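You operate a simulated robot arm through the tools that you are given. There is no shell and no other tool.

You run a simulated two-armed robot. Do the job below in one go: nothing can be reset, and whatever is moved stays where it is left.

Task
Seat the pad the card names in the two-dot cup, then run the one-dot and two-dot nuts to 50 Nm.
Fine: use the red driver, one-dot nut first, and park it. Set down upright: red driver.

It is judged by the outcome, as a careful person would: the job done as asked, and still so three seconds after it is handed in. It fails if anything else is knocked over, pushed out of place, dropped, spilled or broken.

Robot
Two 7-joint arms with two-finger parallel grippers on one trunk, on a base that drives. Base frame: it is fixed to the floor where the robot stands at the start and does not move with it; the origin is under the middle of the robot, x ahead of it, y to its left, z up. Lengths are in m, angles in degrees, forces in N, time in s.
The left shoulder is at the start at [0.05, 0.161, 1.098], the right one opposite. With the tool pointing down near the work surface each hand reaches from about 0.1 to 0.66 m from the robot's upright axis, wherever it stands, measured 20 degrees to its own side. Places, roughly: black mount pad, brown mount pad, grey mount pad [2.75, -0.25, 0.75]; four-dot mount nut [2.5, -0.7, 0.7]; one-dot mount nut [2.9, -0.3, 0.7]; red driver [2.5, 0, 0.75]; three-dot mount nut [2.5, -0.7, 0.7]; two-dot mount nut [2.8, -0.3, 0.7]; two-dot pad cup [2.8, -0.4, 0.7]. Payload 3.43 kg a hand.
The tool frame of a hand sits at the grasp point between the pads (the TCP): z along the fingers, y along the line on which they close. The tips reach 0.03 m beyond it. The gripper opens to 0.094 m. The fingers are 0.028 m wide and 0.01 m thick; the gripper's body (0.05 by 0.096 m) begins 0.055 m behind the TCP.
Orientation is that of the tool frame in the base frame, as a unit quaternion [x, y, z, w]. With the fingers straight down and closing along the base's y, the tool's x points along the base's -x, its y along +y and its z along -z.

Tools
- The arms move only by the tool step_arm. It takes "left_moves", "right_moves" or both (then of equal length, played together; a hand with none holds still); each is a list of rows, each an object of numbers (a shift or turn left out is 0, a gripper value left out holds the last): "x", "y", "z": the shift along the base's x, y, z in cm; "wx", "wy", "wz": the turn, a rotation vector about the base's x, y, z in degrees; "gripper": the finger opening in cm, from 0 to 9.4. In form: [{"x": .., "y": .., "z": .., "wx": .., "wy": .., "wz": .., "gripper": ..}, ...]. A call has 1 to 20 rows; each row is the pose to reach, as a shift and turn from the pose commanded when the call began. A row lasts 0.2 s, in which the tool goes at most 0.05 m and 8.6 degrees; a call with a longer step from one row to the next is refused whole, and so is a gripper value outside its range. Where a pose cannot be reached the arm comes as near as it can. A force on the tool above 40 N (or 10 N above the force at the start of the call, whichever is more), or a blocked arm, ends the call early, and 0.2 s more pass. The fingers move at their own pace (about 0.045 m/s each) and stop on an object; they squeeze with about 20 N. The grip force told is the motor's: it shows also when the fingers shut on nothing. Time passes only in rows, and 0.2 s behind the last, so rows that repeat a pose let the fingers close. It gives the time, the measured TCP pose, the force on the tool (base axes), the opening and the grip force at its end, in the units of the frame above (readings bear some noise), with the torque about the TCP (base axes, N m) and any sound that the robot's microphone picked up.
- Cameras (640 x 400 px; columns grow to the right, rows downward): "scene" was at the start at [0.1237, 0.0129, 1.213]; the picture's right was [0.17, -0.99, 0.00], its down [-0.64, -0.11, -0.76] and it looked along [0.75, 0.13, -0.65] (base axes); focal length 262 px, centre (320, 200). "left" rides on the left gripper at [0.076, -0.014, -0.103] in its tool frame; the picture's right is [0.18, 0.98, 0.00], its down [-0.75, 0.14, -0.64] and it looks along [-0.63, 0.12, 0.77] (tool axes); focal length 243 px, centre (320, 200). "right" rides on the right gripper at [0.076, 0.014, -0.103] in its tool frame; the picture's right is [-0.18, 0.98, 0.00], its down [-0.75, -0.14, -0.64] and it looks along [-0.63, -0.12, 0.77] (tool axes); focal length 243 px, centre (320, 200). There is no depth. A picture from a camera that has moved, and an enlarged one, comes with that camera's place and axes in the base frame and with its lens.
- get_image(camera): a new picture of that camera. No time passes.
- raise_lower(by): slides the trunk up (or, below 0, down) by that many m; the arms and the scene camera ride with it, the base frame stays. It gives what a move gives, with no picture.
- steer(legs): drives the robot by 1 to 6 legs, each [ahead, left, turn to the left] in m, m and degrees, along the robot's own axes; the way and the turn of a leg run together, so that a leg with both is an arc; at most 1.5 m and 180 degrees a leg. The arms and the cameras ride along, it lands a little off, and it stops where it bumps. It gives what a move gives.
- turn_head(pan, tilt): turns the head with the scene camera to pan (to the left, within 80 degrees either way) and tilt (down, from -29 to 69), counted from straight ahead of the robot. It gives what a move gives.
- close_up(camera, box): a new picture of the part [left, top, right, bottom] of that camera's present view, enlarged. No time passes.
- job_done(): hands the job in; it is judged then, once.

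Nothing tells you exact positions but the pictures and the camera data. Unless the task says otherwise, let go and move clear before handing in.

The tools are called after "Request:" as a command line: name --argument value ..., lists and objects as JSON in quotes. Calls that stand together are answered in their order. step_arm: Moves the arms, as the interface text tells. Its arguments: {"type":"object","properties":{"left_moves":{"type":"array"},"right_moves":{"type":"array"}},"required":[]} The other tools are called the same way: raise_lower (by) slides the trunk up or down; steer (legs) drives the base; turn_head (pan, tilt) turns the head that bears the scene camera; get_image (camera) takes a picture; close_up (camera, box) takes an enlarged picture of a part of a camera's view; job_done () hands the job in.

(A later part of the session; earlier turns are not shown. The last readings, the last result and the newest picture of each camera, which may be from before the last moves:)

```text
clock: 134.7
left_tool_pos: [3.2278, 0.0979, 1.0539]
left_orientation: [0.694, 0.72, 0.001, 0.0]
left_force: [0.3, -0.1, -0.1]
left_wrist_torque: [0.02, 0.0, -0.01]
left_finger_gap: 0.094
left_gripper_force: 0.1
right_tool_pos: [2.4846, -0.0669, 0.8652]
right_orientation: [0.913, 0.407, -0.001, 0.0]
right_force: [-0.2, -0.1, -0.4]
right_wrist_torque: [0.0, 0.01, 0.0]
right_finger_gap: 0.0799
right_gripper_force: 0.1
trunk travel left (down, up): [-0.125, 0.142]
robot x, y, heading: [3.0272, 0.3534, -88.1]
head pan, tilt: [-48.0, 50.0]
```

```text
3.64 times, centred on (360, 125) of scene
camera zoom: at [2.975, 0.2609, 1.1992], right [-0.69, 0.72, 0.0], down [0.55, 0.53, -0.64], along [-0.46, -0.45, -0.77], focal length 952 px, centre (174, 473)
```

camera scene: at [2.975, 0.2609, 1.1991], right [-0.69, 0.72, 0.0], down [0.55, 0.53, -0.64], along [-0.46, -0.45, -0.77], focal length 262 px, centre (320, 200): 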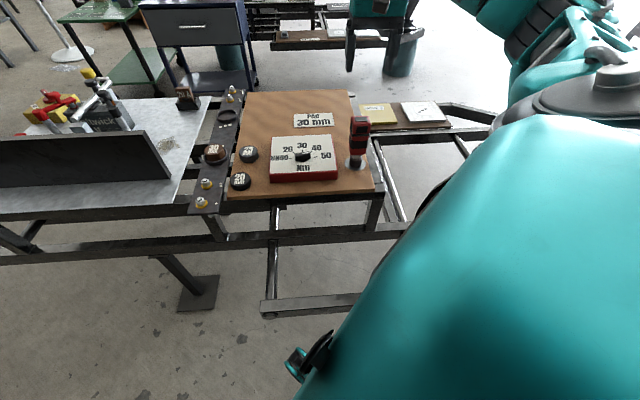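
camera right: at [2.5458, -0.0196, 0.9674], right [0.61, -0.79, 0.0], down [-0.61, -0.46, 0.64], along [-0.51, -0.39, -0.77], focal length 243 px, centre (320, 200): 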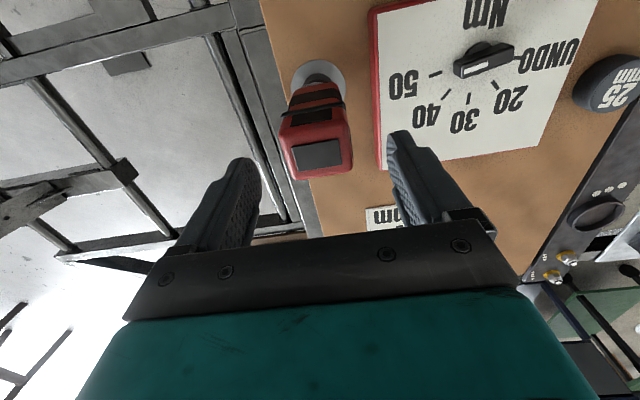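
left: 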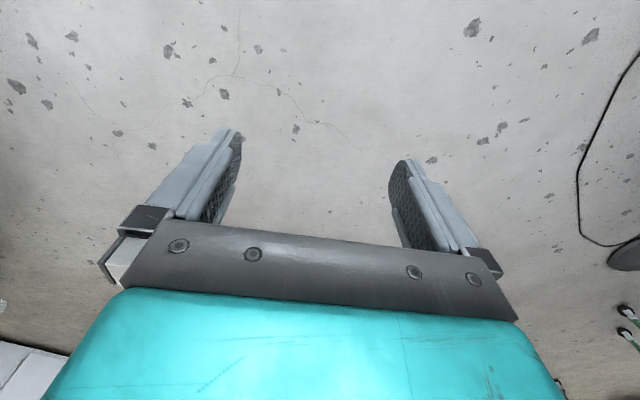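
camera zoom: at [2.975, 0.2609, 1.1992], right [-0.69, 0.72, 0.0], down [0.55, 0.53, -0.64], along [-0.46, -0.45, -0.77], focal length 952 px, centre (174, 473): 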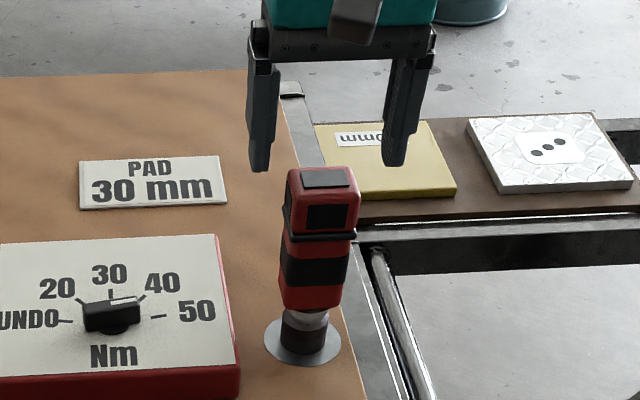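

Request:
step_arm --right_moves '[{"x": 0.1, "y": 0.1, "z": -3}, {"x": 0.15, "y": 0.15, "z": -6}, {"x": 0.15, "y": 0.15, "z": -7.3}, {"x": 0.15, "y": 0.15, "z": -7.3}]'

Request:
get_image --camera "right"

Request:
close_up --camera "scene" --box '[310, 70, 410, 180]'

```text
clock: 135.7
left_tool_pos: [3.2289, 0.0973, 1.0549]
left_orientation: [0.694, 0.72, 0.001, -0.001]
left_force: [-0.1, 0.3, 0.3]
left_wrist_torque: [-0.01, 0.02, 0.05]
left_finger_gap: 0.094
left_gripper_force: 0.0
right_tool_pos: [2.4861, -0.065, 0.7935]
right_orientation: [0.913, 0.407, 0.0, 0.0]
right_force: [-0.5, -0.5, 0.6]
right_wrist_torque: [-0.04, 0.03, -0.03]
right_finger_gap: 0.0797
right_gripper_force: 0.1
trunk travel left (down, up): [-0.125, 0.142]
robot x, y, heading: [3.0291, 0.3602, -88.1]
head pan, tilt: [-48.0, 50.0]
```

```text
taken
camera right: at [2.5468, -0.0181, 0.8951], right [0.61, -0.79, 0.0], down [-0.61, -0.47, 0.64], along [-0.51, -0.39, -0.77], focal length 243 px, centre (320, 200)
```

right: 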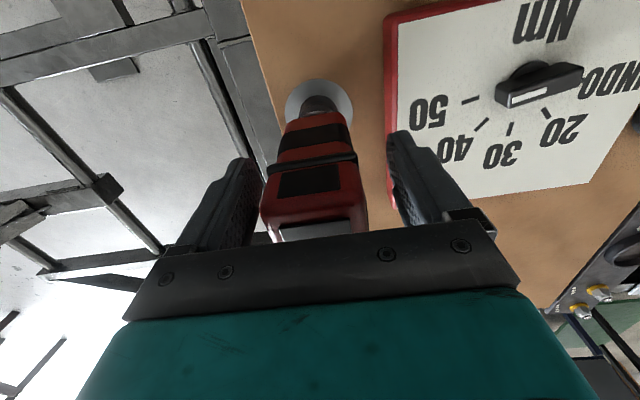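

```text
3.64 times, centred on (360, 125) of scene
camera zoom: at [2.975, 0.2609, 1.1991], right [-0.69, 0.72, 0.0], down [0.55, 0.53, -0.64], along [-0.46, -0.45, -0.77], focal length 952 px, centre (174, 473)
```

zoom: 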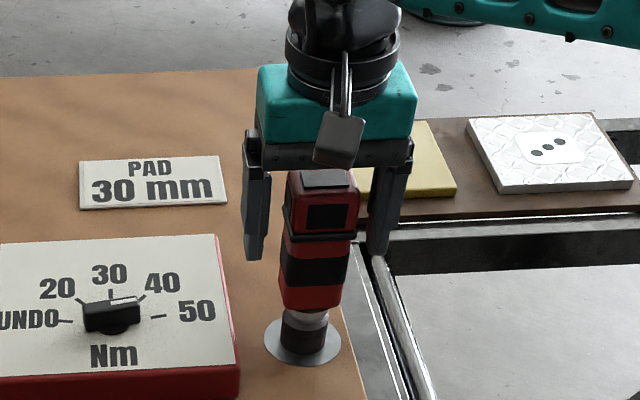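

Request:
step_arm --right_moves '[{"gripper": 6}, {"gripper": 4}, {"gripper": 3}, {"gripper": 2.5}, {"gripper": 2.5}, {"gripper": 2.5}]'

Request:
get_image --camera "right"

Request:
close_up --camera "scene" --box '[310, 70, 410, 180]'

```text
clock: 137.1
left_tool_pos: [3.2287, 0.0967, 1.0548]
left_orientation: [0.694, 0.72, 0.0, -0.001]
left_force: [-0.2, -0.2, -0.4]
left_wrist_torque: [-0.01, -0.01, -0.01]
left_finger_gap: 0.0939
left_gripper_force: 0.0
right_tool_pos: [2.4861, -0.0644, 0.794]
right_orientation: [0.913, 0.407, 0.0, 0.0]
right_force: [-1.3, 2.4, 0.4]
right_wrist_torque: [0.22, 0.19, -0.02]
right_finger_gap: 0.0515
right_gripper_force: 19.5
trunk travel left (down, up): [-0.125, 0.142]
robot x, y, heading: [3.0271, 0.3528, -88.1]
head pan, tilt: [-48.0, 50.0]
```

```text
taken
camera right: at [2.5465, -0.0178, 0.8956], right [0.61, -0.79, 0.0], down [-0.61, -0.47, 0.64], along [-0.51, -0.39, -0.77], focal length 243 px, centre (320, 200)
```

right: 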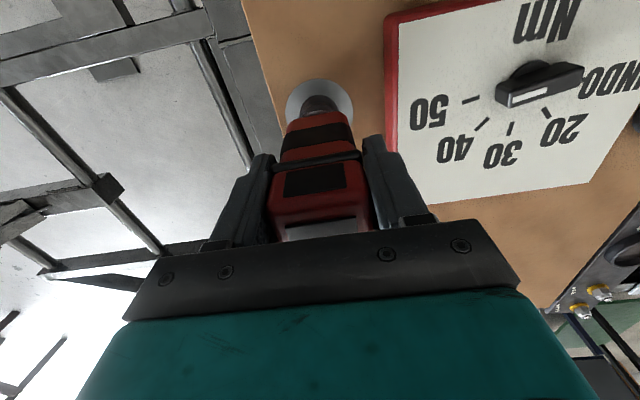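

```text
3.64 times, centred on (360, 125) of scene
camera zoom: at [2.975, 0.2612, 1.1992], right [-0.69, 0.72, 0.0], down [0.55, 0.53, -0.64], along [-0.46, -0.45, -0.77], focal length 952 px, centre (174, 473)
```

zoom: 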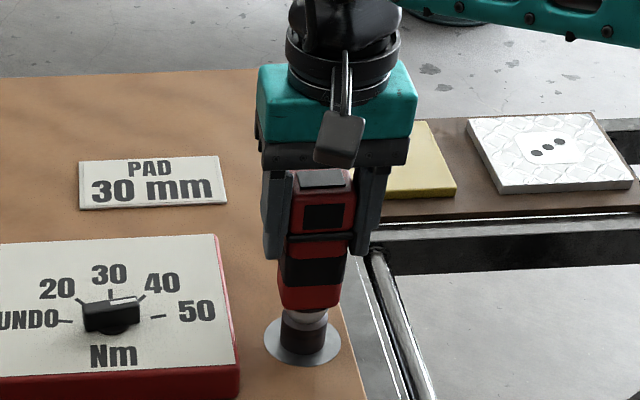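

Gripped at 51 mm. I'm noting this parked pose (TCP 2.486, -0.064, 0.794), then lifting straight up a little to see what comes with it.

Request:
step_arm --right_moves '[{"z": 1}, {"z": 2.5}, {"z": 4}, {"z": 6}, {"z": 6}]'

Request:
get_image --camera "right"

Request:
close_up --camera "scene" --box '[310, 70, 410, 180]'

```text
clock: 138.3
left_tool_pos: [3.2273, 0.0971, 1.0541]
left_orientation: [0.694, 0.72, 0.0, -0.001]
left_force: [0.2, 0.3, 0.1]
left_wrist_torque: [-0.04, 0.03, -0.01]
left_finger_gap: 0.0939
left_gripper_force: 0.0
right_tool_pos: [2.4868, -0.0647, 0.8535]
right_orientation: [0.914, 0.406, 0.0, 0.0]
right_force: [0.2, -0.6, -6.0]
right_wrist_torque: [0.05, -0.01, 0.04]
right_finger_gap: 0.0513
right_gripper_force: 20.0
trunk travel left (down, up): [-0.125, 0.142]
robot x, y, heading: [3.03, 0.3558, -88.0]
head pan, tilt: [-48.0, 50.0]
```

```text
taken
camera right: at [2.5463, -0.0175, 0.9562], right [0.61, -0.79, 0.0], down [-0.61, -0.47, 0.64], along [-0.51, -0.39, -0.77], focal length 243 px, centre (320, 200)
```

right: 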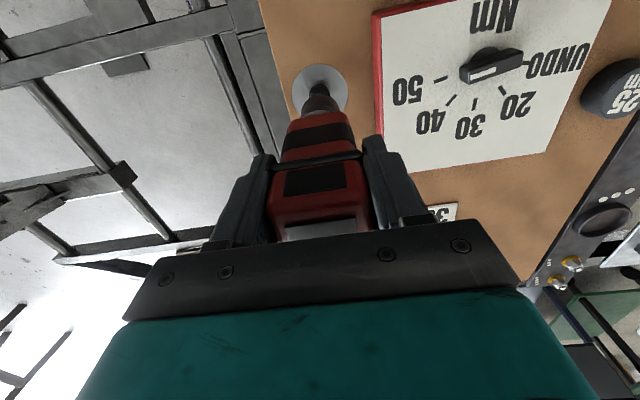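

```text
3.64 times, centred on (360, 125) of scene
camera zoom: at [2.9746, 0.2606, 1.1991], right [-0.69, 0.72, 0.0], down [0.55, 0.53, -0.64], along [-0.46, -0.45, -0.77], focal length 952 px, centre (174, 473)
```

zoom: 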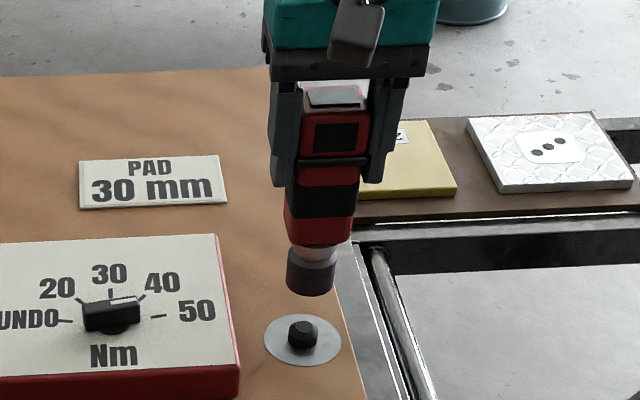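

The driver lifted cleanly off a hex parking peg on a silver disc; it weighs about 0.6 kg and its socket bottom is about 11 cm below my TCP. I'll raise it, tuck it in, and drive back beside the nuts.

Request:
step_arm --right_moves '[{"z": 4}, {"z": 8}, {"z": 12}, {"x": 4, "y": 0.8, "z": 13}, {"x": 8, "y": 1.6, "z": 13}, {"x": 12, "y": 2.4, "z": 13}, {"x": 16, "y": 3.2, "z": 13}, {"x": 20, "y": 4, "z": 13}, {"x": 24, "y": 4.8, "z": 13}, {"x": 28, "y": 5.5, "z": 13}, {"x": 30, "y": 6, "z": 13}]'

Request:
steer --legs '[[0.23, 0.272, 0], [0.215, -0.027, 0]]'

```text
clock: 140.7
left_tool_pos: [3.2285, 0.0963, 1.0535]
left_orientation: [0.693, 0.721, 0.001, 0.0]
left_force: [0.5, 0.2, -0.3]
left_wrist_torque: [-0.02, 0.0, 0.0]
left_finger_gap: 0.0939
left_gripper_force: 0.2
right_tool_pos: [2.7881, -0.0032, 0.9838]
right_orientation: [0.914, 0.406, 0.0, 0.0]
right_force: [1.2, 0.5, -4.5]
right_wrist_torque: [0.03, -0.03, 0.0]
right_finger_gap: 0.0514
right_gripper_force: 20.6
trunk travel left (down, up): [-0.125, 0.142]
robot x, y, heading: [3.0267, 0.3553, -88.1]
head pan, tilt: [-48.0, 50.0]
```

```text
clock: 145.0
left_tool_pos: [3.481, -0.3438, 1.0533]
left_orientation: [0.696, 0.718, 0.001, -0.001]
left_force: [-0.6, -0.2, -0.3]
left_wrist_torque: [0.05, 0.02, 0.01]
left_finger_gap: 0.0941
left_gripper_force: 0.0
right_tool_pos: [3.0401, -0.4418, 0.9839]
right_orientation: [0.915, 0.404, -0.001, 0.001]
right_force: [-0.3, 0.5, -6.2]
right_wrist_torque: [0.06, -0.04, -0.03]
right_finger_gap: 0.0513
right_gripper_force: 20.0
trunk travel left (down, up): [-0.125, 0.142]
robot x, y, heading: [3.2818, -0.0829, -88.3]
head pan, tilt: [-48.0, 50.0]
```

Request:
steer --legs '[[0, 0, -28]]'

Request:
turn_head --pan -15 --tilt 62

Request:
get_image --camera "scene"

Request:
get_image --camera "right"

```text
clock: 146.8
left_tool_pos: [3.3368, -0.4063, 1.0549]
left_orientation: [0.849, 0.529, 0.001, 0.0]
left_force: [-0.4, -0.2, -0.2]
left_wrist_torque: [0.01, 0.02, 0.02]
left_finger_gap: 0.094
left_gripper_force: 0.2
right_tool_pos: [2.9011, -0.285, 0.9851]
right_orientation: [0.985, 0.17, 0.0, 0.0]
right_force: [-0.6, -0.1, -5.9]
right_wrist_torque: [-0.03, -0.02, -0.01]
right_finger_gap: 0.0514
right_gripper_force: 19.8
trunk travel left (down, up): [-0.125, 0.142]
robot x, y, heading: [3.2846, -0.0844, -116.6]
head pan, tilt: [-48.0, 50.0]
```

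```text
clock: 147.8
left_tool_pos: [3.3367, -0.4046, 1.0538]
left_orientation: [0.849, 0.528, 0.0, -0.001]
left_force: [-0.6, -0.5, -0.4]
left_wrist_torque: [0.0, 0.01, -0.02]
left_finger_gap: 0.0939
left_gripper_force: 0.0
right_tool_pos: [2.9008, -0.2857, 0.9853]
right_orientation: [0.985, 0.171, 0.0, 0.0]
right_force: [0.0, 0.4, -5.3]
right_wrist_torque: [0.0, -0.01, 0.02]
right_finger_gap: 0.0515
right_gripper_force: 19.9
trunk travel left (down, up): [-0.125, 0.142]
robot x, y, heading: [3.2833, -0.0864, -116.4]
head pan, tilt: [-15.0, 62.0]
```

```text
taken
camera scene: at [3.2234, -0.1689, 1.1843], right [-0.75, 0.66, 0.0], down [0.58, 0.66, -0.47], along [-0.31, -0.35, -0.88], focal length 262 px, centre (320, 200)
```

scene: 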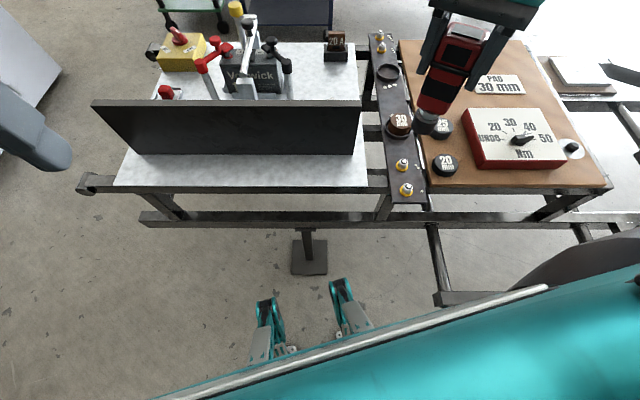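

```text
taken
camera right: at [2.9761, -0.2729, 1.0866], right [0.16, -0.99, 0.0], down [-0.76, -0.12, 0.64], along [-0.63, -0.1, -0.77], focal length 243 px, centre (320, 200)
```

right: 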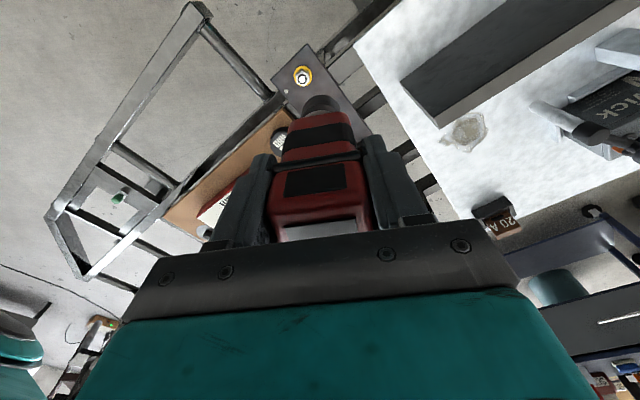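

Request:
close_up --camera "scene" --box '[376, 140, 440, 210]'

Request:
close_up --camera "right" --box '[260, 40, 360, 130]'

```text
5.71 times, centred on (408, 175) of scene
camera zoom: at [3.2234, -0.1689, 1.1843], right [-0.75, 0.66, 0.0], down [0.58, 0.66, -0.47], along [-0.31, -0.35, -0.88], focal length 1495 px, centre (-183, 343)
```

zoom: 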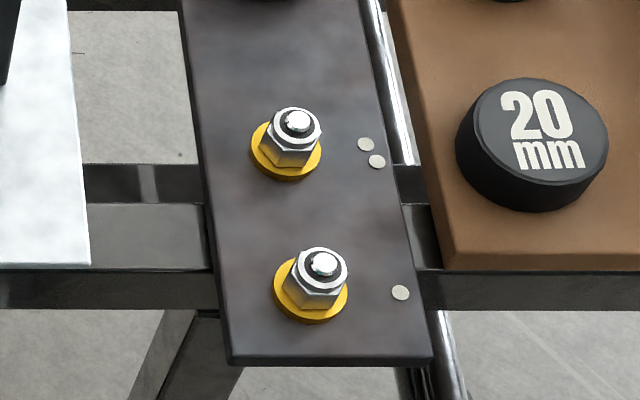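

```text
4.44 times, centred on (310, 85) of right
camera zoom: at [2.9761, -0.2729, 1.0866], right [0.16, -0.99, 0.0], down [-0.76, -0.12, 0.64], along [-0.63, -0.1, -0.77], focal length 1078 px, centre (364, 711)
```

zoom: 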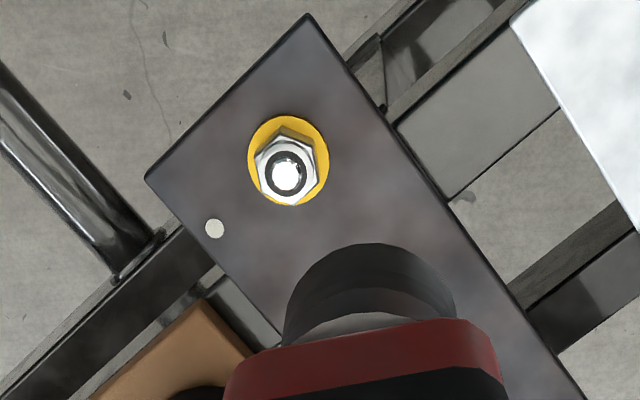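

Nut 1 (one dot) is at about (2.880, -0.262) and nut 2 at (2.836, -0.312). I'll bring the driver over nut 1 with the socket a couple of cm above it.

Request:
step_arm --right_moves '[{"x": -0.5, "y": 0.6, "z": -2, "wz": 7}, {"x": -1, "y": 1.2, "z": -5, "wz": 14}, {"x": -1.6, "y": 1.8, "z": -8, "wz": 21}, {"x": -2.1, "y": 2.4, "z": -12, "wz": 28}, {"x": -2.1, "y": 2.4, "z": -15.5, "wz": 28}, {"x": -2.1, "y": 2.4, "z": -15.5, "wz": 28}]'

Request:
get_image --camera "right"

Request:
close_up --camera "right" --box '[270, 60, 370, 150]'

Request:
close_up --camera "scene" --box '[366, 120, 446, 210]'

```text
clock: 149.2
left_tool_pos: [3.3371, -0.4063, 1.0541]
left_orientation: [0.849, 0.528, 0.001, 0.0]
left_force: [-0.6, 0.7, 1.5]
left_wrist_torque: [0.0, -0.03, 0.0]
left_finger_gap: 0.0941
left_gripper_force: 0.1
right_tool_pos: [2.8811, -0.2599, 0.8303]
right_orientation: [0.914, 0.405, -0.001, 0.0]
right_force: [0.0, 0.0, -4.5]
right_wrist_torque: [0.04, 0.01, -0.01]
right_finger_gap: 0.0514
right_gripper_force: 19.9
trunk travel left (down, up): [-0.125, 0.142]
robot x, y, heading: [3.2858, -0.0828, -116.0]
head pan, tilt: [-15.0, 62.0]
```

```text
taken
camera right: at [2.9411, -0.2131, 0.932], right [0.6, -0.8, 0.0], down [-0.61, -0.46, 0.64], along [-0.51, -0.39, -0.77], focal length 243 px, centre (320, 200)
```

right: 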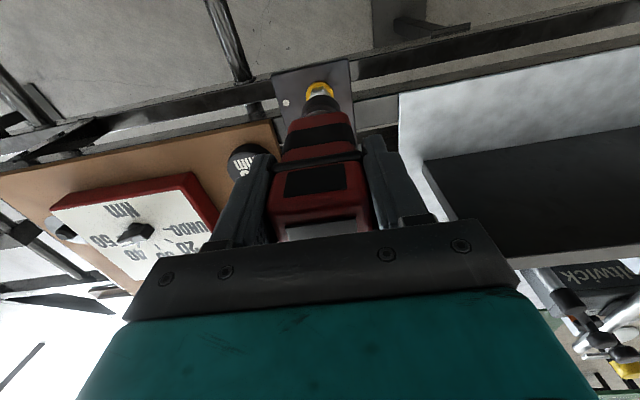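

```text
4.44 times, centred on (320, 105) of right
camera zoom: at [2.9411, -0.2131, 0.932], right [0.6, -0.8, 0.0], down [-0.61, -0.46, 0.64], along [-0.51, -0.39, -0.77], focal length 1078 px, centre (320, 622)
```

zoom: 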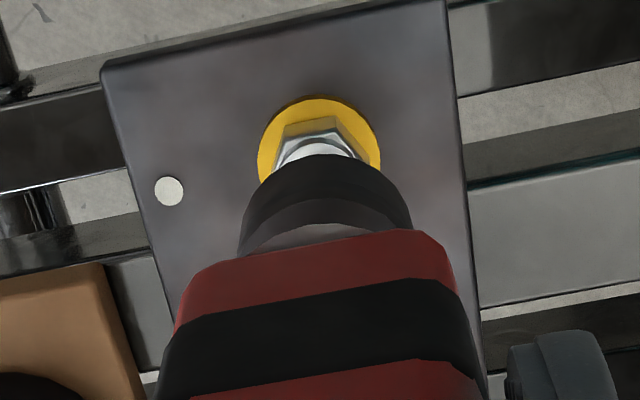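

```text
4.44 times, centred on (406, 165) of scene
camera zoom: at [3.2234, -0.1689, 1.1843], right [-0.75, 0.66, 0.0], down [0.58, 0.66, -0.47], along [-0.31, -0.35, -0.88], focal length 1163 px, centre (-62, 356)
```

zoom: 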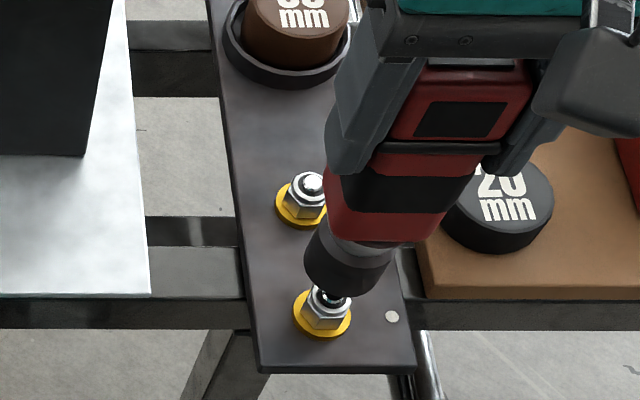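

Request:
close_up --camera "scene" --box '[384, 165, 424, 200]'

Request:
close_up --camera "right" --box '[300, 75, 350, 120]'

```text
11.43 times, centred on (404, 182) of scene
camera zoom: at [3.2234, -0.1689, 1.1843], right [-0.75, 0.66, 0.0], down [0.58, 0.66, -0.47], along [-0.31, -0.35, -0.88], focal length 2991 px, centre (-640, 400)
```

zoom: 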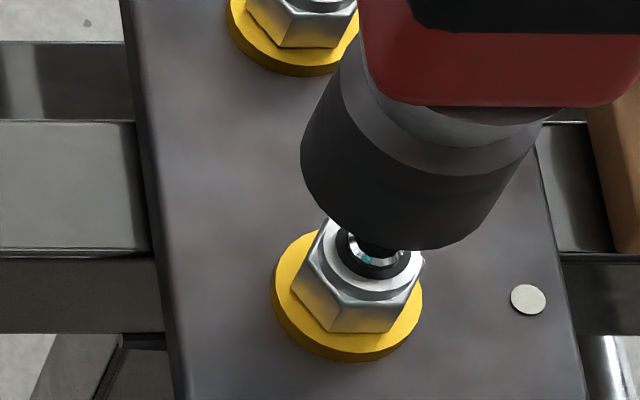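

```text
8.89 times, centred on (325, 98) of right
camera zoom: at [2.9411, -0.2131, 0.932], right [0.6, -0.8, 0.0], down [-0.61, -0.46, 0.64], along [-0.51, -0.39, -0.77], focal length 2157 px, centre (276, 1111)
```

zoom: 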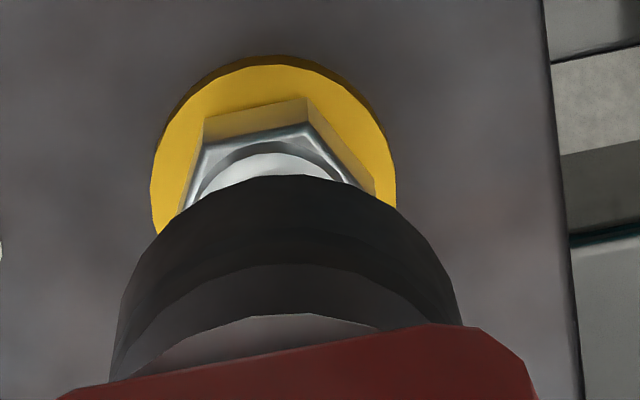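

The socket looks slightly too far forward and left of nut 1. I'll correct by about 3 mm back and 2 mm right, and go down to just above the nut to compare at nearly equal height.

Request:
step_arm --right_moves '[{"x": 0.06, "y": 0.36, "z": 0}, {"x": 0.06, "y": 0.36, "z": -1}, {"x": 0.06, "y": 0.36, "z": -1.8}, {"x": 0.06, "y": 0.36, "z": -1.8}]'

Request:
close_up --camera "scene" --box '[384, 165, 424, 200]'

Request:
close_up --camera "right" --box '[300, 75, 350, 120]'

```text
clock: 150.2
left_tool_pos: [3.3373, -0.406, 1.0542]
left_orientation: [0.849, 0.529, 0.0, -0.001]
left_force: [0.9, 0.3, 0.1]
left_wrist_torque: [-0.01, 0.01, 0.01]
left_finger_gap: 0.0942
left_gripper_force: 0.0
right_tool_pos: [2.8813, -0.2563, 0.8113]
right_orientation: [0.915, 0.404, 0.0, 0.0]
right_force: [0.0, 0.3, -4.9]
right_wrist_torque: [0.03, -0.02, 0.01]
right_finger_gap: 0.0512
right_gripper_force: 19.5
trunk travel left (down, up): [-0.125, 0.142]
robot x, y, heading: [3.2857, -0.0819, -116.2]
head pan, tilt: [-15.0, 62.0]
```

```text
11.43 times, centred on (404, 182) of scene
camera zoom: at [3.2234, -0.1689, 1.1842], right [-0.75, 0.66, 0.0], down [0.58, 0.66, -0.47], along [-0.31, -0.35, -0.88], focal length 2991 px, centre (-640, 400)
```

zoom: 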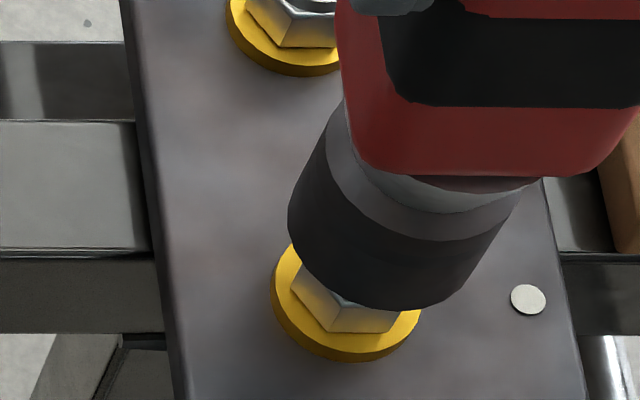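

```text
8.89 times, centred on (325, 98) of right
camera zoom: at [2.9411, -0.21, 0.9139], right [0.6, -0.8, 0.0], down [-0.61, -0.46, 0.64], along [-0.51, -0.39, -0.77], focal length 2157 px, centre (276, 1111)
```

zoom: 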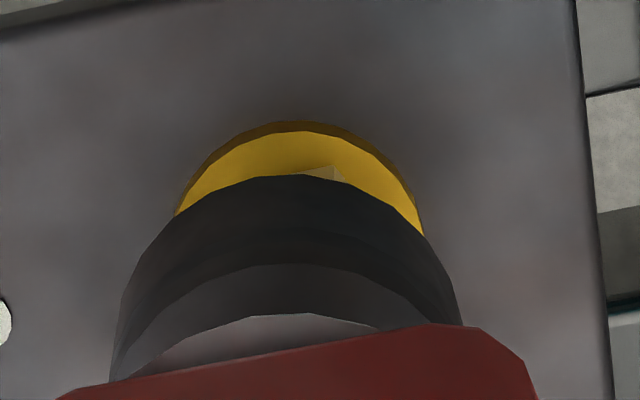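

The socket is within about 1 mm of nut 1 in both views. Lowering gently onto it.

Request:
step_arm --right_moves '[{"z": -0.3}, {"z": -0.6}, {"z": -0.9}, {"z": -1.2}, {"z": -1.2}]'

Request:
close_up --camera "scene" --box '[384, 165, 424, 200]'

Request:
close_up --camera "right" --box '[300, 75, 350, 120]'

```text
clock: 151.4
left_tool_pos: [3.3372, -0.405, 1.0552]
left_orientation: [0.849, 0.528, 0.0, 0.0]
left_force: [0.0, -0.8, 0.0]
left_wrist_torque: [0.01, 0.01, -0.01]
left_finger_gap: 0.0935
left_gripper_force: 0.0
right_tool_pos: [2.8817, -0.2577, 0.7988]
right_orientation: [0.915, 0.404, 0.0, 0.0]
right_force: [1.5, 1.2, -6.9]
right_wrist_torque: [0.17, -0.2, 0.01]
right_finger_gap: 0.0514
right_gripper_force: 20.1
trunk travel left (down, up): [-0.125, 0.142]
robot x, y, heading: [3.2871, -0.0821, -116.4]
head pan, tilt: [-15.0, 62.0]
```

```text
11.43 times, centred on (404, 182) of scene
camera zoom: at [3.2234, -0.1689, 1.1841], right [-0.75, 0.66, 0.0], down [0.58, 0.66, -0.47], along [-0.31, -0.35, -0.88], focal length 2991 px, centre (-640, 400)
```

zoom: 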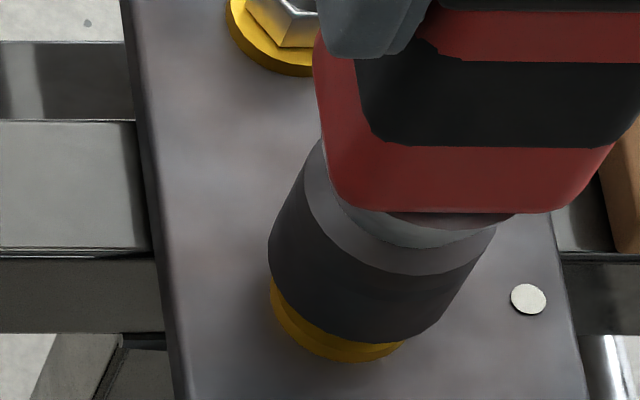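

```text
8.89 times, centred on (325, 98) of right
camera zoom: at [2.9413, -0.2106, 0.9016], right [0.6, -0.8, 0.0], down [-0.61, -0.46, 0.64], along [-0.51, -0.39, -0.77], focal length 2157 px, centre (276, 1111)
```

zoom: 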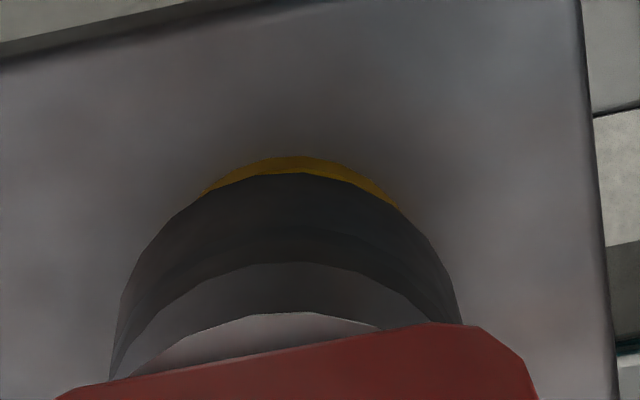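

The socket is sliding over the nut with almost no force. I'll continue down gently.

Request:
step_arm --right_moves '[{"x": 0.04, "y": 0.04, "z": -0.2}, {"x": 0.05, "y": 0.05, "z": -0.5}, {"x": 0.05, "y": 0.05, "z": -0.8}, {"x": 0.05, "y": 0.05, "z": -1.1}, {"x": 0.05, "y": 0.05, "z": -1.1}]'

Request:
close_up --camera "scene" --box '[384, 165, 424, 200]'

Request:
close_up --camera "right" --box '[300, 75, 350, 120]'

```text
clock: 152.6
left_tool_pos: [3.3379, -0.4045, 1.0549]
left_orientation: [0.849, 0.528, 0.0, 0.0]
left_force: [-0.1, 0.1, -0.7]
left_wrist_torque: [-0.02, 0.02, -0.01]
left_finger_gap: 0.0942
left_gripper_force: 0.1
right_tool_pos: [2.8802, -0.2562, 0.7898]
right_orientation: [0.914, 0.405, -0.003, 0.002]
right_force: [0.6, 1.5, 14.3]
right_wrist_torque: [0.15, -0.13, 0.34]
right_finger_gap: 0.0516
right_gripper_force: 19.9
trunk travel left (down, up): [-0.125, 0.142]
robot x, y, heading: [3.2838, -0.0823, -116.4]
head pan, tilt: [-15.0, 62.0]
```

```text
11.43 times, centred on (404, 182) of scene
camera zoom: at [3.2247, -0.1682, 1.1846], right [-0.75, 0.66, 0.0], down [0.58, 0.66, -0.47], along [-0.31, -0.35, -0.88], focal length 2991 px, centre (-640, 400)
```

zoom: 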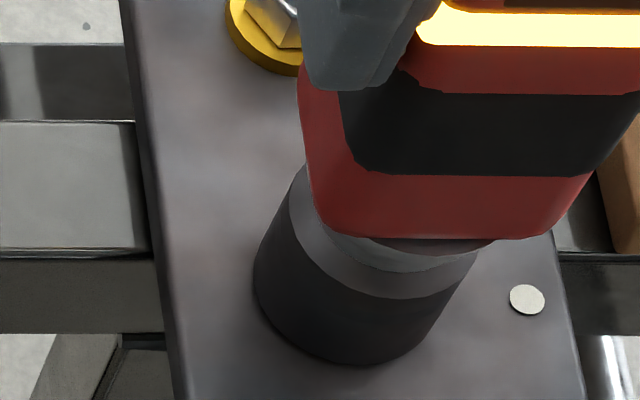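

```text
8.89 times, centred on (325, 98) of right
camera zoom: at [2.9421, -0.2097, 0.8922], right [0.6, -0.8, 0.0], down [-0.61, -0.46, 0.65], along [-0.51, -0.39, -0.76], focal length 2157 px, centre (276, 1111)
```

zoom: 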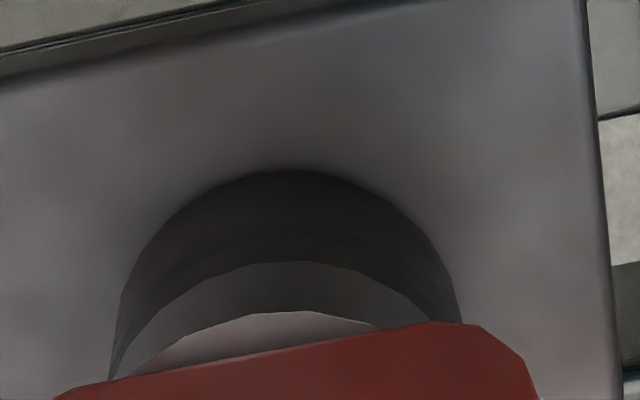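

The socket is fully over the nut, and a yellow band on the driver has lit up: it's running. I'll hold the push and wait.

Request:
step_arm --right_moves '[{"z": 0}, {"z": 0}, {"z": 0}, {"z": 0}, {"z": 0}]'

Request:
close_up --camera "scene" --box '[366, 100, 456, 210]'

```text
clock: 153.8
left_tool_pos: [3.3392, -0.4047, 1.0553]
left_orientation: [0.849, 0.529, -0.001, -0.001]
left_force: [0.4, -0.3, -1.2]
left_wrist_torque: [-0.02, -0.01, -0.04]
left_finger_gap: 0.0939
left_gripper_force: 0.0
right_tool_pos: [2.8814, -0.2576, 0.7906]
right_orientation: [0.915, 0.404, -0.002, 0.0]
right_force: [-0.8, -1.8, 21.4]
right_wrist_torque: [-0.29, 0.16, -0.02]
right_finger_gap: 0.0515
right_gripper_force: 20.2
trunk travel left (down, up): [-0.125, 0.142]
robot x, y, heading: [3.284, -0.0819, -116.4]
head pan, tilt: [-15.0, 62.0]
```

```text
3.64 times, centred on (411, 155) of scene
camera zoom: at [3.225, -0.1683, 1.1845], right [-0.75, 0.66, 0.0], down [0.58, 0.66, -0.47], along [-0.31, -0.35, -0.88], focal length 952 px, centre (-11, 364)
```

zoom: 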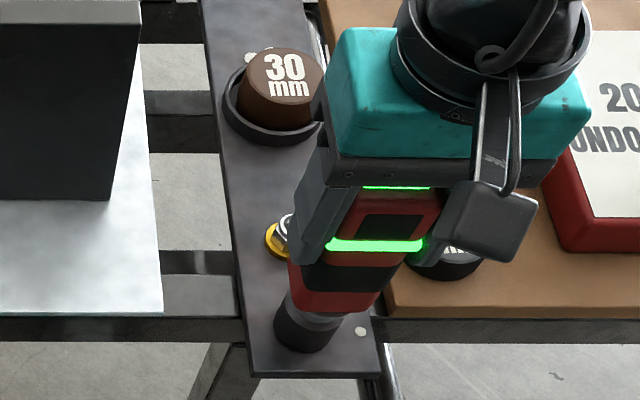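

The band has turned green: nut 1 reached its set torque. I'll lift straight off and move to the two-dot nut.

Request:
step_arm --right_moves '[{"z": 0.8}, {"z": 2}, {"z": 4}, {"z": 4}]'

Request:
close_up --camera "scene" --box '[366, 100, 456, 210]'

Request:
close_up --camera "right" --box '[270, 60, 370, 150]'

```text
clock: 154.8
left_tool_pos: [3.3368, -0.4055, 1.0543]
left_orientation: [0.849, 0.528, 0.0, -0.001]
left_force: [-0.3, -0.1, -1.2]
left_wrist_torque: [-0.01, 0.03, 0.01]
left_finger_gap: 0.0942
left_gripper_force: 0.0
right_tool_pos: [2.8811, -0.2575, 0.8293]
right_orientation: [0.915, 0.404, 0.0, -0.001]
right_force: [-0.5, 0.0, -5.6]
right_wrist_torque: [0.03, -0.03, -0.02]
right_finger_gap: 0.0514
right_gripper_force: 20.0
trunk travel left (down, up): [-0.125, 0.142]
robot x, y, heading: [3.2857, -0.0844, -116.2]
head pan, tilt: [-15.0, 62.0]
```

```text
3.64 times, centred on (411, 155) of scene
camera zoom: at [3.2234, -0.1689, 1.1842], right [-0.75, 0.66, 0.0], down [0.58, 0.66, -0.47], along [-0.31, -0.35, -0.88], focal length 952 px, centre (-11, 364)
```

zoom: 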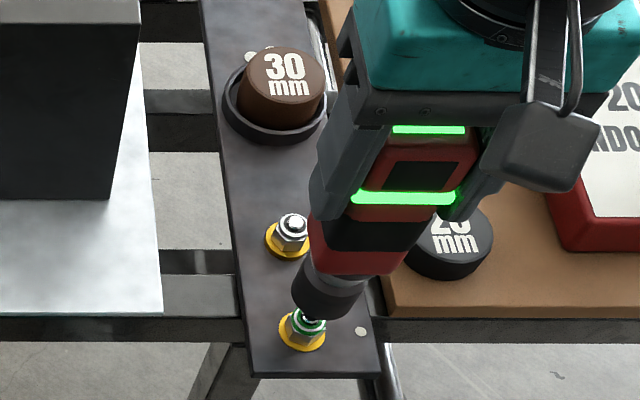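

```text
4.44 times, centred on (320, 105) of right
camera zoom: at [2.9411, -0.2105, 0.9308], right [0.6, -0.8, 0.0], down [-0.61, -0.46, 0.64], along [-0.51, -0.39, -0.77], focal length 1078 px, centre (320, 622)
```

zoom: 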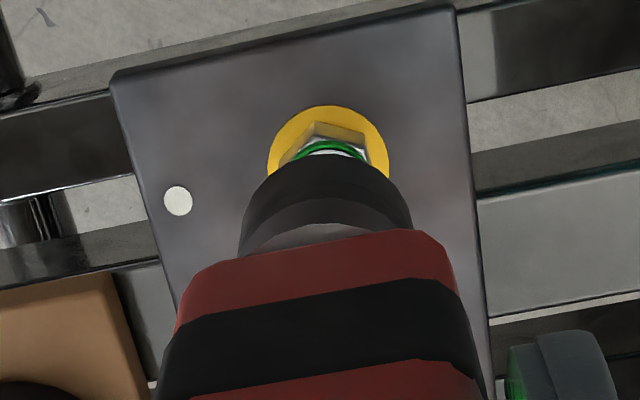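

Nut 1 now shows a green ring. I'll move over nut 2 (about -44, -50 mm away) at this height and check alignment.

Request:
step_arm --right_moves '[{"x": -1.5, "y": -1.7, "z": 0.5}, {"x": -3, "y": -3.4, "z": 0.5}, {"x": -4.4, "y": -5.03, "z": 0}, {"x": -4.4, "y": -5.03, "z": -1.6}, {"x": -4.4, "y": -5.03, "z": -1.6}]'

Request:
close_up --camera "scene" --box '[376, 145, 426, 185]'

Request:
close_up --camera "right" --box '[300, 75, 350, 120]'

```text
clock: 156.0
left_tool_pos: [3.338, -0.4059, 1.0548]
left_orientation: [0.849, 0.528, 0.001, 0.0]
left_force: [0.0, -0.1, 0.4]
left_wrist_torque: [0.03, 0.0, 0.03]
left_finger_gap: 0.094
left_gripper_force: 0.0
right_tool_pos: [2.8363, -0.3074, 0.8131]
right_orientation: [0.914, 0.405, 0.0, 0.0]
right_force: [0.3, -0.8, -4.3]
right_wrist_torque: [0.02, -0.04, 0.01]
right_finger_gap: 0.0514
right_gripper_force: 19.9
trunk travel left (down, up): [-0.125, 0.142]
robot x, y, heading: [3.2867, -0.0863, -116.4]
head pan, tilt: [-15.0, 62.0]
```

```text
10.00 times, centred on (401, 165) of scene
camera zoom: at [3.2234, -0.1689, 1.1842], right [-0.75, 0.66, 0.0], down [0.58, 0.66, -0.47], along [-0.31, -0.35, -0.88], focal length 2617 px, centre (-490, 550)
```

zoom: 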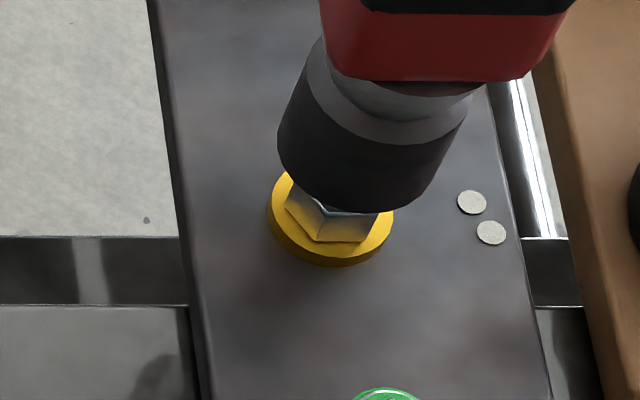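

```text
8.89 times, centred on (325, 98) of right
camera zoom: at [2.8972, -0.2612, 0.9153], right [0.6, -0.8, 0.0], down [-0.61, -0.46, 0.64], along [-0.51, -0.39, -0.77], focal length 2157 px, centre (276, 1111)
```

zoom: 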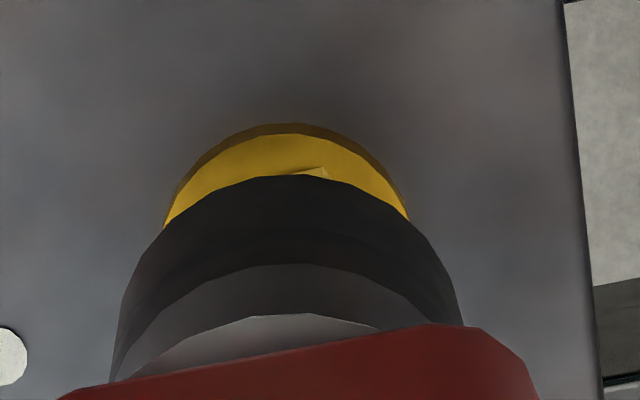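

Alignment matches what worked on nut 1. Lowering onto nut 2.

Request:
step_arm --right_moves '[{"z": -0.4}, {"z": -0.8}, {"z": -1.2}, {"z": -1.5}, {"z": -1.5}]'

Request:
close_up --camera "right" --box '[300, 75, 350, 120]'

```text
clock: 157.2
left_tool_pos: [3.336, -0.4062, 1.0544]
left_orientation: [0.849, 0.529, 0.001, 0.0]
left_force: [-0.1, 1.3, -0.5]
left_wrist_torque: [-0.03, 0.01, -0.01]
left_finger_gap: 0.0941
left_gripper_force: 0.0
right_tool_pos: [2.8373, -0.3083, 0.798]
right_orientation: [0.915, 0.404, 0.0, 0.0]
right_force: [0.0, -0.7, -5.4]
right_wrist_torque: [0.03, -0.09, -0.03]
right_finger_gap: 0.0516
right_gripper_force: 20.0
trunk travel left (down, up): [-0.125, 0.142]
robot x, y, heading: [3.2833, -0.0861, -116.7]
head pan, tilt: [-15.0, 62.0]
```

```text
8.89 times, centred on (325, 98) of right
camera zoom: at [2.8971, -0.2612, 0.8999], right [0.6, -0.8, 0.0], down [-0.61, -0.46, 0.64], along [-0.51, -0.39, -0.77], focal length 2157 px, centre (276, 1111)
```

zoom: 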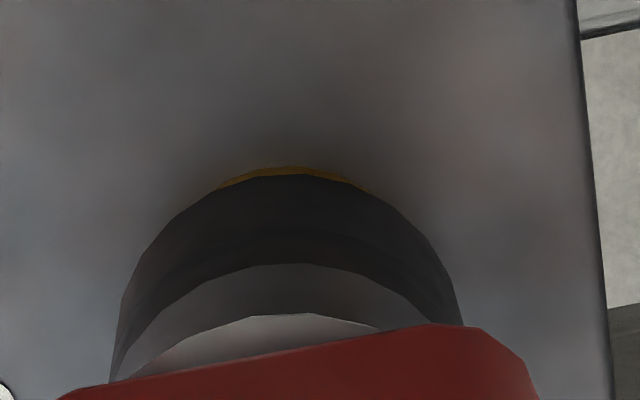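

Sliding over the nut with no side force. Pressing down to start it and holding.

Request:
step_arm --right_moves '[{"z": -0.3}, {"z": -0.6}, {"z": -0.9}, {"z": -1.1}, {"z": -1.1}, {"z": -1.1}, {"z": -1.1}, {"z": -1.1}, {"z": -1.1}, {"z": -1.1}]'

Request:
close_up --camera "scene" --box '[366, 90, 456, 200]'

```text
clock: 159.4
left_tool_pos: [3.3385, -0.4047, 1.0542]
left_orientation: [0.849, 0.529, -0.002, -0.001]
left_force: [-0.4, -0.1, 0.8]
left_wrist_torque: [0.02, 0.01, 0.01]
left_finger_gap: 0.094
left_gripper_force: 0.1
right_tool_pos: [2.8382, -0.3086, 0.7889]
right_orientation: [0.915, 0.404, -0.003, 0.002]
right_force: [-2.3, 2.7, 31.3]
right_wrist_torque: [0.09, 0.33, -0.03]
right_finger_gap: 0.051
right_gripper_force: 19.9
trunk travel left (down, up): [-0.125, 0.142]
robot x, y, heading: [3.2849, -0.0812, -116.3]
head pan, tilt: [-15.0, 62.0]
```

```text
3.64 times, centred on (411, 145) of scene
camera zoom: at [3.2257, -0.1676, 1.1846], right [-0.75, 0.66, 0.0], down [0.58, 0.66, -0.47], along [-0.31, -0.35, -0.88], focal length 952 px, centre (-11, 400)
```

zoom: 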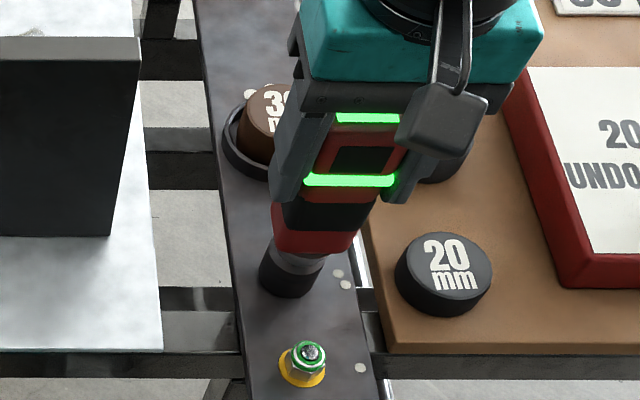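

Request:
step_arm --right_moves '[{"z": 0}, {"z": 0}, {"z": 0}, {"z": 1}, {"z": 2.5}, {"z": 5}, {"z": 8}, {"z": 11}]'

Request:
close_up --camera "scene" --box '[366, 90, 456, 200]'

Request:
close_up --camera "right" --box '[270, 40, 370, 130]'

```text
clock: 161.2
left_tool_pos: [3.3369, -0.4064, 1.0546]
left_orientation: [0.849, 0.529, 0.0, 0.0]
left_force: [0.2, 0.2, 0.2]
left_wrist_torque: [-0.02, -0.02, 0.02]
left_finger_gap: 0.0941
left_gripper_force: 0.0
right_tool_pos: [2.8383, -0.3086, 0.8964]
right_orientation: [0.915, 0.404, 0.0, 0.0]
right_force: [0.0, 0.5, -4.7]
right_wrist_torque: [0.0, -0.02, 0.01]
right_finger_gap: 0.0515
right_gripper_force: 20.2
trunk travel left (down, up): [-0.125, 0.142]
robot x, y, heading: [3.2856, -0.0844, -116.4]
head pan, tilt: [-15.0, 62.0]
```

```text
3.64 times, centred on (411, 145) of scene
camera zoom: at [3.2235, -0.1689, 1.1842], right [-0.75, 0.66, 0.0], down [0.58, 0.66, -0.47], along [-0.31, -0.35, -0.88], focal length 952 px, centre (-11, 400)
```

zoom: 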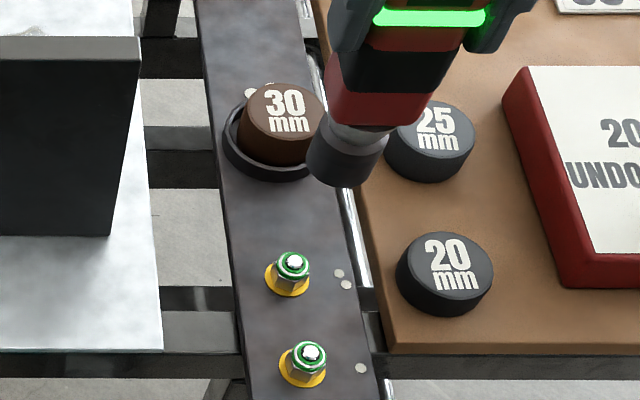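

```text
4.44 times, centred on (320, 85) of right
camera zoom: at [2.8981, -0.2611, 0.9988], right [0.6, -0.8, 0.0], down [-0.61, -0.46, 0.64], along [-0.51, -0.39, -0.77], focal length 1078 px, centre (320, 711)
```

zoom: 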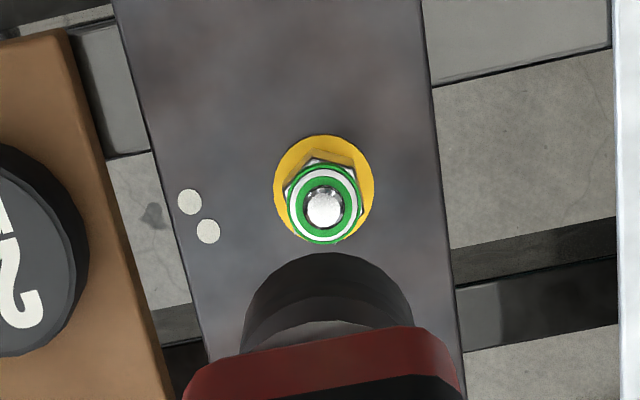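

Both nuts now show green rings. Next I'll raise the driver, drive back the way I came to the dial side, and park it on its peg.

Request:
step_arm --right_moves '[{"z": 4}, {"z": 8}, {"z": 12}, {"z": 14}]'

Request:
steer --legs '[[0, 0, 28.2], [-0.215, 0.02, 0], [-0.232, -0.2665, 0]]'

Request:
turn_head --pan -48 --tilt 50

Request:
get_image --camera "scene"

```text
clock: 162.2
left_tool_pos: [3.3361, -0.4059, 1.0535]
left_orientation: [0.849, 0.528, 0.001, -0.001]
left_force: [-0.1, -0.4, 0.2]
left_wrist_torque: [-0.02, 0.01, -0.03]
left_finger_gap: 0.0939
left_gripper_force: 0.0
right_tool_pos: [2.8373, -0.3084, 1.037]
right_orientation: [0.915, 0.405, 0.001, 0.001]
right_force: [-0.1, 0.3, -5.5]
right_wrist_torque: [0.03, -0.02, -0.02]
right_finger_gap: 0.0514
right_gripper_force: 19.9
trunk travel left (down, up): [-0.125, 0.142]
robot x, y, heading: [3.2789, -0.0861, -116.3]
head pan, tilt: [-15.0, 62.0]
```

```text
clock: 167.8
left_tool_pos: [3.218, 0.0928, 1.0536]
left_orientation: [0.696, 0.718, 0.001, -0.001]
left_force: [0.1, 0.3, 0.1]
left_wrist_torque: [0.01, -0.02, 0.02]
left_finger_gap: 0.0941
left_gripper_force: 0.0
right_tool_pos: [2.7287, -0.0537, 1.0366]
right_orientation: [0.79, 0.613, 0.0, 0.0]
right_force: [0.7, 0.3, -5.1]
right_wrist_torque: [0.03, -0.02, 0.01]
right_finger_gap: 0.0514
right_gripper_force: 20.2
trunk travel left (down, up): [-0.125, 0.142]
robot x, y, heading: [3.0183, 0.3543, -88.4]
head pan, tilt: [-15.0, 62.0]
```

```text
clock: 168.8
left_tool_pos: [3.2179, 0.0935, 1.0538]
left_orientation: [0.697, 0.717, 0.0, -0.001]
left_force: [-0.2, -0.7, 0.2]
left_wrist_torque: [-0.03, -0.01, 0.02]
left_finger_gap: 0.094
left_gripper_force: 0.0
right_tool_pos: [2.7299, -0.0539, 1.037]
right_orientation: [0.79, 0.613, 0.0, 0.0]
right_force: [-0.7, -0.1, -5.6]
right_wrist_torque: [0.02, -0.02, 0.01]
right_finger_gap: 0.0514
right_gripper_force: 19.8
trunk travel left (down, up): [-0.125, 0.142]
robot x, y, heading: [3.0221, 0.3509, -88.6]
head pan, tilt: [-48.0, 50.0]
```

```text
taken
camera scene: at [2.9662, 0.2586, 1.1991], right [-0.69, 0.72, 0.0], down [0.56, 0.53, -0.64], along [-0.47, -0.44, -0.77], focal length 262 px, centre (320, 200)
```

scene: 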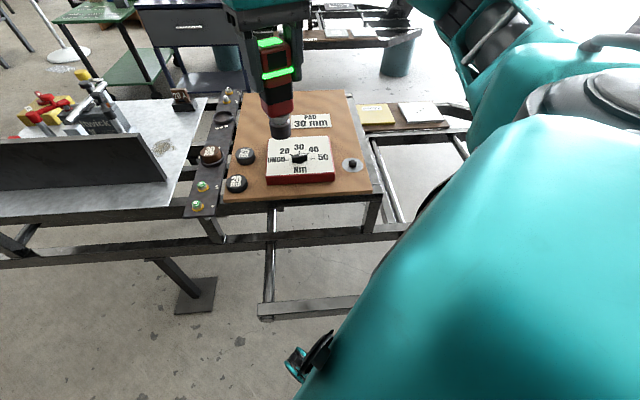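

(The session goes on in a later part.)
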